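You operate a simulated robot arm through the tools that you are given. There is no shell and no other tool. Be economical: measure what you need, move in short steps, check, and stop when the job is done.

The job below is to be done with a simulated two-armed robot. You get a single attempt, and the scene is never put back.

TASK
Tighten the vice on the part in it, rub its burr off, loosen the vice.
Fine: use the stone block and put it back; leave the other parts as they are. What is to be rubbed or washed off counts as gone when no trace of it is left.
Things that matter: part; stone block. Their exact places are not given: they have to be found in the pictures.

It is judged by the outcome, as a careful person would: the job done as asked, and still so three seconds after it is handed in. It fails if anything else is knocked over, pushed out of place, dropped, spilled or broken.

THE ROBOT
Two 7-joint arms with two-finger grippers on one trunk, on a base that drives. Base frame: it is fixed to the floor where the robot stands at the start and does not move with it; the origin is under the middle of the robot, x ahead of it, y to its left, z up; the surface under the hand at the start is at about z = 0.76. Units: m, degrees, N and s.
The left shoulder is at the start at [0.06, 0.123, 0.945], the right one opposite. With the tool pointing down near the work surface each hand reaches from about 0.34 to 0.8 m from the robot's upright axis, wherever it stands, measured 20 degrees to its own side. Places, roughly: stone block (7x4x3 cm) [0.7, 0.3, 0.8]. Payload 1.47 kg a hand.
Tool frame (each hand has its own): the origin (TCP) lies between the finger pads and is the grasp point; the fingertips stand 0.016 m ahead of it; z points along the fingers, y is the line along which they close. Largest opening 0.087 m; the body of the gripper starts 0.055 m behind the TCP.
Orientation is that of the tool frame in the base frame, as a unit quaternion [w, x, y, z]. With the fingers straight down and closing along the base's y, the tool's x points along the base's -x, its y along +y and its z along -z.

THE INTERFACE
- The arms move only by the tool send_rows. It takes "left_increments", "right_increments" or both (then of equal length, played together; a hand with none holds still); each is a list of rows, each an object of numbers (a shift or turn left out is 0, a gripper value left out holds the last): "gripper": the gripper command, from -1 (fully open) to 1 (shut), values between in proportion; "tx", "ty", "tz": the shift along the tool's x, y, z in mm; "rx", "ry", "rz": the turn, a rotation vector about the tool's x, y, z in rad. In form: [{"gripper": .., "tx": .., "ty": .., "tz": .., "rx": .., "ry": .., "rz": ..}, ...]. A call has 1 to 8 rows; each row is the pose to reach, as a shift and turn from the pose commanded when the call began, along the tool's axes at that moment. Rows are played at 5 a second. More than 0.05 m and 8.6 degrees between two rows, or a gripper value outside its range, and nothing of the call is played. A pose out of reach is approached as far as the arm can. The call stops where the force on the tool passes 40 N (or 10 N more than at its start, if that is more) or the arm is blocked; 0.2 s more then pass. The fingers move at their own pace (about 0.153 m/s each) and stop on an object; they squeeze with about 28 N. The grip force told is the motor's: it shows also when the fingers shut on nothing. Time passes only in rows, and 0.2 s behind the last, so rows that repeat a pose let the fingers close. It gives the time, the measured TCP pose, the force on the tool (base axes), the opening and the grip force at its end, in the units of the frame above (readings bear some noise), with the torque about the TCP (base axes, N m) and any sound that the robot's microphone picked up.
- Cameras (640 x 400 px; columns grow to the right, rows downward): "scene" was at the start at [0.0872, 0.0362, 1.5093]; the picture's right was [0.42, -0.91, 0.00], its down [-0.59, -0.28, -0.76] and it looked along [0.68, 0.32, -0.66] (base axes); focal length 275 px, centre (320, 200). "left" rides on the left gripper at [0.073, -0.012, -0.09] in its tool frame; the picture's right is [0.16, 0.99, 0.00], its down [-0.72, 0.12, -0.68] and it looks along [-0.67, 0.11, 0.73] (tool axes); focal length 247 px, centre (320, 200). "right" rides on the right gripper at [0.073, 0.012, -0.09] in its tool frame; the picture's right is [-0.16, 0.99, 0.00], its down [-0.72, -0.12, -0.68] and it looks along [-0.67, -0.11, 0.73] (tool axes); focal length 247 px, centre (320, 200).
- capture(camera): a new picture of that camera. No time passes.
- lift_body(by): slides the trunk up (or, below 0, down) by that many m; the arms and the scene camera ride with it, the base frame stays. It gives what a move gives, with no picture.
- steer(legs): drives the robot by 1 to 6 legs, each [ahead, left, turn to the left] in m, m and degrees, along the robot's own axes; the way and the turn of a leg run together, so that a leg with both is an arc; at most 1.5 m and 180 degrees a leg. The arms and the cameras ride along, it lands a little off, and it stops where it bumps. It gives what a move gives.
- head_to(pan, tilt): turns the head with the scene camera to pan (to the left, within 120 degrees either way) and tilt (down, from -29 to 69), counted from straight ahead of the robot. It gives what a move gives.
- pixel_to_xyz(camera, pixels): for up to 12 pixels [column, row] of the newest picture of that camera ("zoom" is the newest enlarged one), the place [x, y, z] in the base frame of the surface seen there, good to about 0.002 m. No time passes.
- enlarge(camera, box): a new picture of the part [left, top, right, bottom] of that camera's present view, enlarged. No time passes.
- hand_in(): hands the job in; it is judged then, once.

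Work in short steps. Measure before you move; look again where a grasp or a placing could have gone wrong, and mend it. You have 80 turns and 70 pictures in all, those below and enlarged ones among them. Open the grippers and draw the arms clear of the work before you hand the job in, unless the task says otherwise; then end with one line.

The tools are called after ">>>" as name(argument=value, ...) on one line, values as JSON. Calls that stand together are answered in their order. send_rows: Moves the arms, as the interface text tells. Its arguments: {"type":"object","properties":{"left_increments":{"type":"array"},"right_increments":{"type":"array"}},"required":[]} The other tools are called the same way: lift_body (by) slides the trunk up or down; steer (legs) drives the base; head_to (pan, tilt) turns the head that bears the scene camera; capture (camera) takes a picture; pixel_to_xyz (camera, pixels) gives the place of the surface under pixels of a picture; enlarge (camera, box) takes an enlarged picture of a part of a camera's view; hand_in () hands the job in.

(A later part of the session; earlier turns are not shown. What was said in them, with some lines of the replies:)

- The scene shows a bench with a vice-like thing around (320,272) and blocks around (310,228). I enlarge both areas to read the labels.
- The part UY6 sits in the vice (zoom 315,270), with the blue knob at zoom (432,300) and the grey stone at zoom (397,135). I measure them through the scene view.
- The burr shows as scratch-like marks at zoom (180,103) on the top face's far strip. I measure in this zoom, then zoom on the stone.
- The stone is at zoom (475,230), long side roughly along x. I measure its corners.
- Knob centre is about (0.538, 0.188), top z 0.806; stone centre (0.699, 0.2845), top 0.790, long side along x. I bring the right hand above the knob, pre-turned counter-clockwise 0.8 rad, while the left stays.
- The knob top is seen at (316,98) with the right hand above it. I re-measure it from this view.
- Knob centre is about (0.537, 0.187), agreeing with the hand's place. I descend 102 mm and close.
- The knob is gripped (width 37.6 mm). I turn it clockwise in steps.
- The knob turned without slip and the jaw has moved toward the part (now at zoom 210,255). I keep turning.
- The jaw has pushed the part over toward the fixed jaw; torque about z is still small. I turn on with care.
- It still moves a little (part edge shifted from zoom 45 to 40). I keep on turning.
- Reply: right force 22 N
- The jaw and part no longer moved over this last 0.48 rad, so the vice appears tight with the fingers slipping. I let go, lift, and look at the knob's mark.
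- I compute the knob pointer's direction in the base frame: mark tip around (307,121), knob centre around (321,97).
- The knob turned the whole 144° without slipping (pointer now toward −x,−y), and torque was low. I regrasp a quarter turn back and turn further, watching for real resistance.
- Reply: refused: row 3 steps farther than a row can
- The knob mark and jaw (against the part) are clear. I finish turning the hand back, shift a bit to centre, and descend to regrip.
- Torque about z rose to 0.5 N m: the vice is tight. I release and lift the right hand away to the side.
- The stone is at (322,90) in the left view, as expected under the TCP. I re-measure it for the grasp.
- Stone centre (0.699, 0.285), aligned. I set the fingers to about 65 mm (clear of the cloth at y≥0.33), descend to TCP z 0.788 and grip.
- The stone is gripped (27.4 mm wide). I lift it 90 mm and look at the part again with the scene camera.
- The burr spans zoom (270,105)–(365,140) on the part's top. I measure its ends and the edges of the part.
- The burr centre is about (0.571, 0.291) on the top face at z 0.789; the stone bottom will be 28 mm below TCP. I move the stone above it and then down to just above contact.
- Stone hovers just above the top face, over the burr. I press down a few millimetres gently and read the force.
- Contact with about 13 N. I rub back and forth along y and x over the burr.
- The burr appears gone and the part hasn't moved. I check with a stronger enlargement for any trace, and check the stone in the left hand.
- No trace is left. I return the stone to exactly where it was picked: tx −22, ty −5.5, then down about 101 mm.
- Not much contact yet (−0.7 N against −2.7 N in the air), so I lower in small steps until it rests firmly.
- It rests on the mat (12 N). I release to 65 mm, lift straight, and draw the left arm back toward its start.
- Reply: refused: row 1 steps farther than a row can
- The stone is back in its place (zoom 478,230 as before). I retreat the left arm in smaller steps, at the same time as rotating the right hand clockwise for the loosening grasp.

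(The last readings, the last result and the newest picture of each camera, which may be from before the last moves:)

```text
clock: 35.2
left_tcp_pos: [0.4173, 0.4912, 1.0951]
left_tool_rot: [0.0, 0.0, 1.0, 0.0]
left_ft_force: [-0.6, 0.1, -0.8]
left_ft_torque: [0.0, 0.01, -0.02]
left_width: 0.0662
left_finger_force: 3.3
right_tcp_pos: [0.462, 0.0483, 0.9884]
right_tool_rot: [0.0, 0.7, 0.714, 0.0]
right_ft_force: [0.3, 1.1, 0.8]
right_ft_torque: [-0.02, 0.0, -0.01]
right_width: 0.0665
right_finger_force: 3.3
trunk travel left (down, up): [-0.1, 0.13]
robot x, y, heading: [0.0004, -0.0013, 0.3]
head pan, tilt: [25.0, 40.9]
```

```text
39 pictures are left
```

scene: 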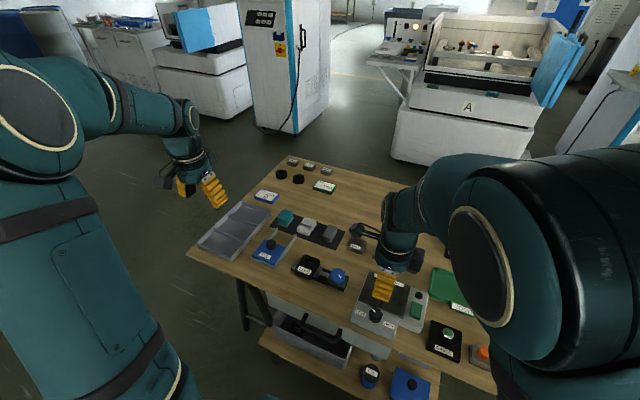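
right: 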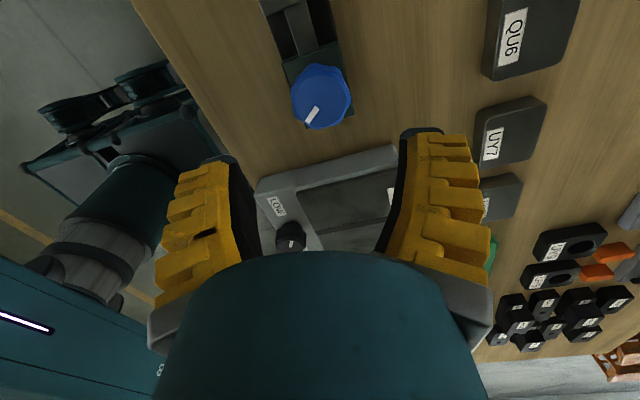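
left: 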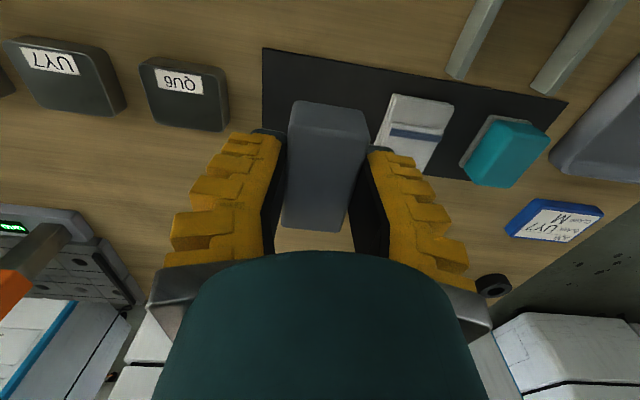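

The right hand is now at 89°. I bring it over the knob at (0.5395, 0.188), stopping high at z ≈ 0.90 to verify.

>>> send_rows(right_increments=[{"tx": 28, "ty": 16}, {"tx": 56, "ty": 32}, {"tx": 84, "ty": 48}, {"tx": 112, "ty": 64}, {"tx": 139, "ty": 80}, {"tx": 139, "ty": 80, "tz": 45}, {"tx": 139, "ty": 80, "tz": 88}])

>>> capture(camera="right")

```text
clock: 36.8
left_tcp_pos: [0.4189, 0.4918, 1.0934]
left_tool_rot: [0.0, -0.001, 1.0, 0.0]
left_ft_force: [0.5, -0.1, -0.2]
left_ft_torque: [0.0, 0.01, -0.02]
left_width: 0.0662
left_finger_force: 3.0
right_tcp_pos: [0.5383, 0.1901, 0.9009]
right_tool_rot: [0.0, 0.7, 0.714, 0.0]
right_ft_force: [0.2, 0.8, -0.7]
right_ft_torque: [-0.01, 0.04, 0.02]
right_width: 0.0663
right_finger_force: 3.4
trunk travel left (down, up): [-0.1, 0.13]
robot x, y, heading: [-0.0029, -0.0034, -0.1]
head pan, tilt: [25.0, 40.9]
```

```text
38 pictures are left
```

right: 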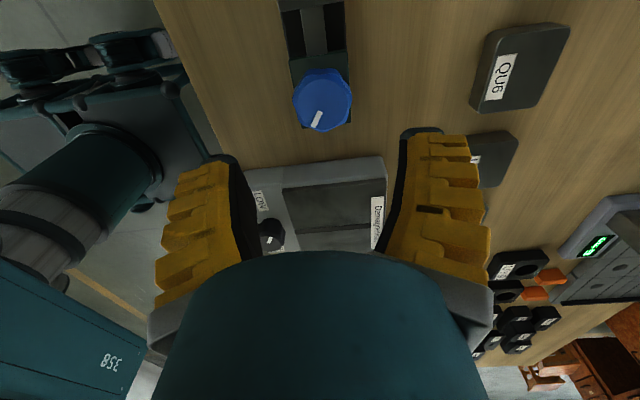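

Knob is centred at (322,98). I descend 101 mm, grip, and turn counter-clockwise.

>>> send_rows(right_increments=[{"tz": 35}, {"tz": 70}, {"tz": 100}, {"tz": 100, "gripper": 1}, {"tz": 100}, {"tz": 100}])

>>> send_rows(right_increments=[{"rz": -0.12}, {"rz": -0.24}, {"rz": -0.36}, {"rz": -0.48}, {"rz": -0.6}, {"rz": -0.72}, {"rz": -0.84}, {"rz": -0.96}])

>>> enlarge(camera="scene", box=[290, 245, 370, 295])

```text
clock: 38.2
left_tcp_pos: [0.42, 0.4912, 1.0933]
left_tool_rot: [-0.001, 0.0, 1.0, 0.001]
left_ft_force: [-0.1, 0.4, 0.5]
left_ft_torque: [0.03, 0.01, -0.01]
left_width: 0.0662
left_finger_force: 3.2
right_tcp_pos: [0.5404, 0.1888, 0.8007]
right_tool_rot: [0.0, 0.7, 0.714, 0.001]
right_ft_force: [24.5, 2.7, -1.8]
right_ft_torque: [0.4, -0.09, -0.02]
right_width: 0.0378
right_finger_force: 30.4
trunk travel left (down, up): [-0.1, 0.13]
robot x, y, heading: [-0.0037, -0.0011, -0.1]
head pan, tilt: [25.0, 40.9]
```

```text
clock: 40.0
left_tcp_pos: [0.419, 0.4904, 1.0951]
left_tool_rot: [0.0, 0.001, 1.0, 0.0]
left_ft_force: [-0.3, 0.2, 0.9]
left_ft_torque: [0.0, 0.01, -0.01]
left_width: 0.0659
left_finger_force: 3.5
right_tcp_pos: [0.5413, 0.1889, 0.8001]
right_tool_rot: [-0.001, 0.291, 0.957, 0.0]
right_ft_force: [17.5, -7.4, 0.7]
right_ft_torque: [-0.27, 0.14, 0.02]
right_width: 0.0362
right_finger_force: 30.0
trunk travel left (down, up): [-0.1, 0.13]
robot x, y, heading: [0.0005, -0.003, 0.1]
head pan, tilt: [25.0, 40.9]
```

```text
8.00 times, centred on (330, 270) of scene
```

zoom: 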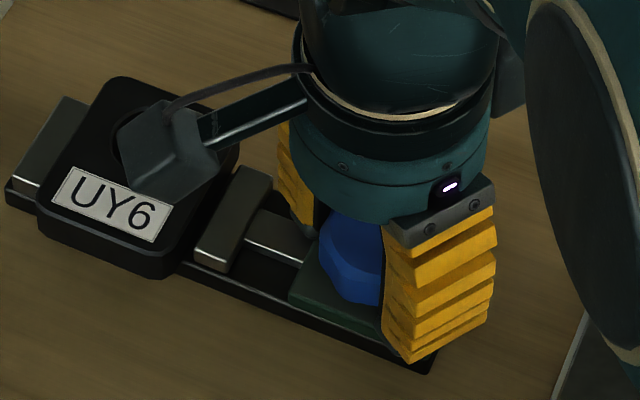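

The jaw is backing off the part (gap at zoom 200,255). I continue counter-clockwise toward the original knob position, easing the side force.

>>> send_rows(right_increments=[{"tx": -1, "ty": 1, "rz": -0.12}, {"tx": -1, "ty": 1, "rz": -0.24}, {"tx": -1, "ty": 1, "rz": -0.36}, {"tx": -1, "ty": 1, "rz": -0.48}, {"tx": -1, "ty": 1, "rz": -0.6}, {"tx": -1, "ty": 1, "rz": -0.72}, {"tx": -1, "ty": 1, "rz": -0.84}, {"tx": -1, "ty": 1, "rz": -0.96}])

>>> send_rows(right_increments=[{"rz": -0.12}, {"rz": -0.24}, {"rz": -0.36}, {"rz": -0.42}])

>>> enlarge(camera="scene", box=[290, 245, 370, 295])

```text
clock: 41.8
left_tcp_pos: [0.4175, 0.491, 1.0949]
left_tool_rot: [-0.001, 0.0, 1.0, 0.001]
left_ft_force: [0.0, -0.1, -0.2]
left_ft_torque: [0.0, 0.05, 0.01]
left_width: 0.0661
left_finger_force: 2.7
right_tcp_pos: [0.5393, 0.1891, 0.8004]
right_tool_rot: [-0.002, -0.185, 0.983, 0.0]
right_ft_force: [-2.9, -10.6, -0.2]
right_ft_torque: [-0.19, -0.12, 0.01]
right_width: 0.0365
right_finger_force: 30.5
trunk travel left (down, up): [-0.1, 0.13]
robot x, y, heading: [0.0009, 0.0005, -0.3]
head pan, tilt: [25.0, 40.9]
```

```text
clock: 42.8
left_tcp_pos: [0.4195, 0.4895, 1.0949]
left_tool_rot: [0.0, 0.0, 1.0, 0.001]
left_ft_force: [0.2, 0.0, -0.7]
left_ft_torque: [0.0, 0.0, -0.02]
left_width: 0.0663
left_finger_force: 2.7
right_tcp_pos: [0.5391, 0.188, 0.7999]
right_tool_rot: [-0.001, -0.385, 0.923, 0.0]
right_ft_force: [-7.2, -16.5, -2.7]
right_ft_torque: [0.05, -0.04, -0.35]
right_width: 0.0361
right_finger_force: 30.0
trunk travel left (down, up): [-0.1, 0.13]
robot x, y, heading: [0.0018, -0.0022, 0.0]
head pan, tilt: [25.0, 40.9]
```

```text
8.00 times, centred on (330, 270) of scene
```

zoom: 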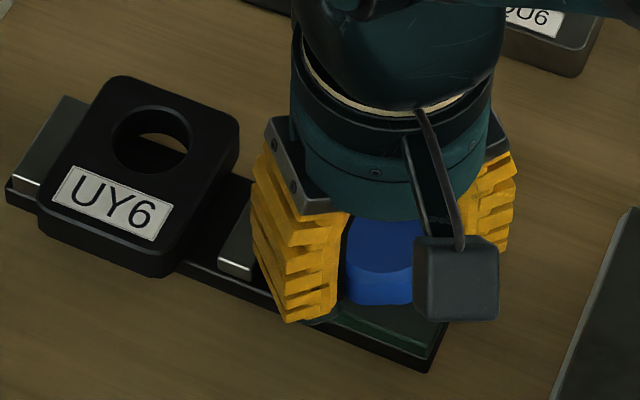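

The jaw is back to its original open place (zoom 222,262) and resistance shows the end stop. I release, lift and draw the right hand away (hand yaw ≈ −45°).

>>> send_rows(right_increments=[{"gripper": -0.42}, {"gripper": -0.42}, {"tz": -45}, {"tz": -90}, {"ty": -17, "tx": 20, "tz": -125}, {"tx": 40, "ty": -34, "tz": -160}, {"tx": 60, "ty": -51, "tz": -190}, {"tx": 80, "ty": -68, "tz": -215}])

>>> capture(camera="scene")

>>> enlarge(camera="scene", box=[290, 245, 370, 295])

```text
clock: 44.6
left_tcp_pos: [0.4188, 0.4906, 1.095]
left_tool_rot: [0.001, 0.0, 1.0, -0.001]
left_ft_force: [-0.3, -0.9, 0.3]
left_ft_torque: [0.03, 0.02, -0.02]
left_width: 0.0661
left_finger_force: 3.4
right_tcp_pos: [0.5306, 0.0838, 1.0185]
right_tool_rot: [0.0, -0.384, 0.923, -0.001]
right_ft_force: [0.6, -0.2, 0.1]
right_ft_torque: [-0.05, -0.04, 0.01]
right_width: 0.0665
right_finger_force: 3.2
trunk travel left (down, up): [-0.1, 0.13]
robot x, y, heading: [-0.0019, -0.0027, -0.0]
head pan, tilt: [25.0, 40.9]
```

```text
35 pictures are left
```

scene: 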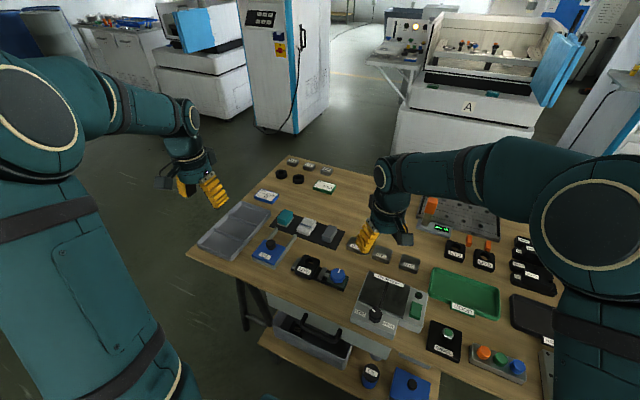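

```text
8.00 times, centred on (330, 270) of scene
```

zoom: 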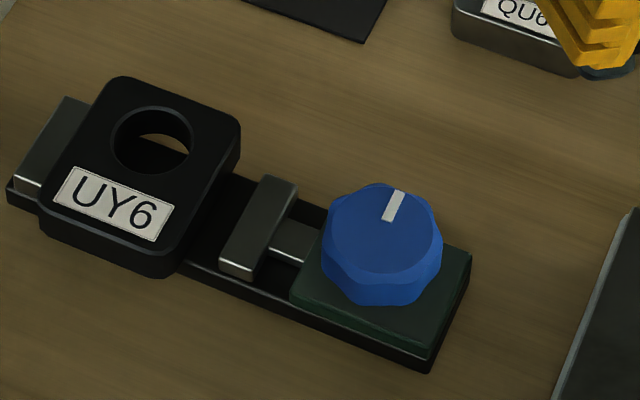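

The vice is loose again (jaw and knob mark as at the start), the burr is gone and the stone is back. I open both grippers fully and lift the right hand further before handing in.

>>> send_rows(left_increments=[{"gripper": -1}, {}, {}], right_increments=[{"gripper": -1, "tz": -25}, {"tz": -50}, {"tz": -60}])

>>> hand_in()

```text
clock: 45.4
left_tcp_pos: [0.4185, 0.4913, 1.095]
left_tool_rot: [-0.001, 0.0, 1.0, 0.0]
left_ft_force: [0.3, 0.3, -0.5]
left_ft_torque: [0.02, -0.01, 0.01]
left_width: 0.087
left_finger_force: 0.1
right_tcp_pos: [0.5331, 0.0864, 1.075]
right_tool_rot: [0.0, -0.385, 0.923, 0.0]
right_ft_force: [0.2, 0.4, 0.2]
right_ft_torque: [-0.02, 0.0, -0.03]
right_width: 0.0868
right_finger_force: 0.1
trunk travel left (down, up): [-0.1, 0.13]
robot x, y, heading: [0.0007, 0.0019, -0.1]
head pan, tilt: [25.0, 40.9]
```

```text
The job is handed in.
```

I tightened the vice on part UY6, rubbed its burr off with no trace visible in the enlarged view, put the stone block back in its place, and loosened the vice to its starting position; the job is handed in.
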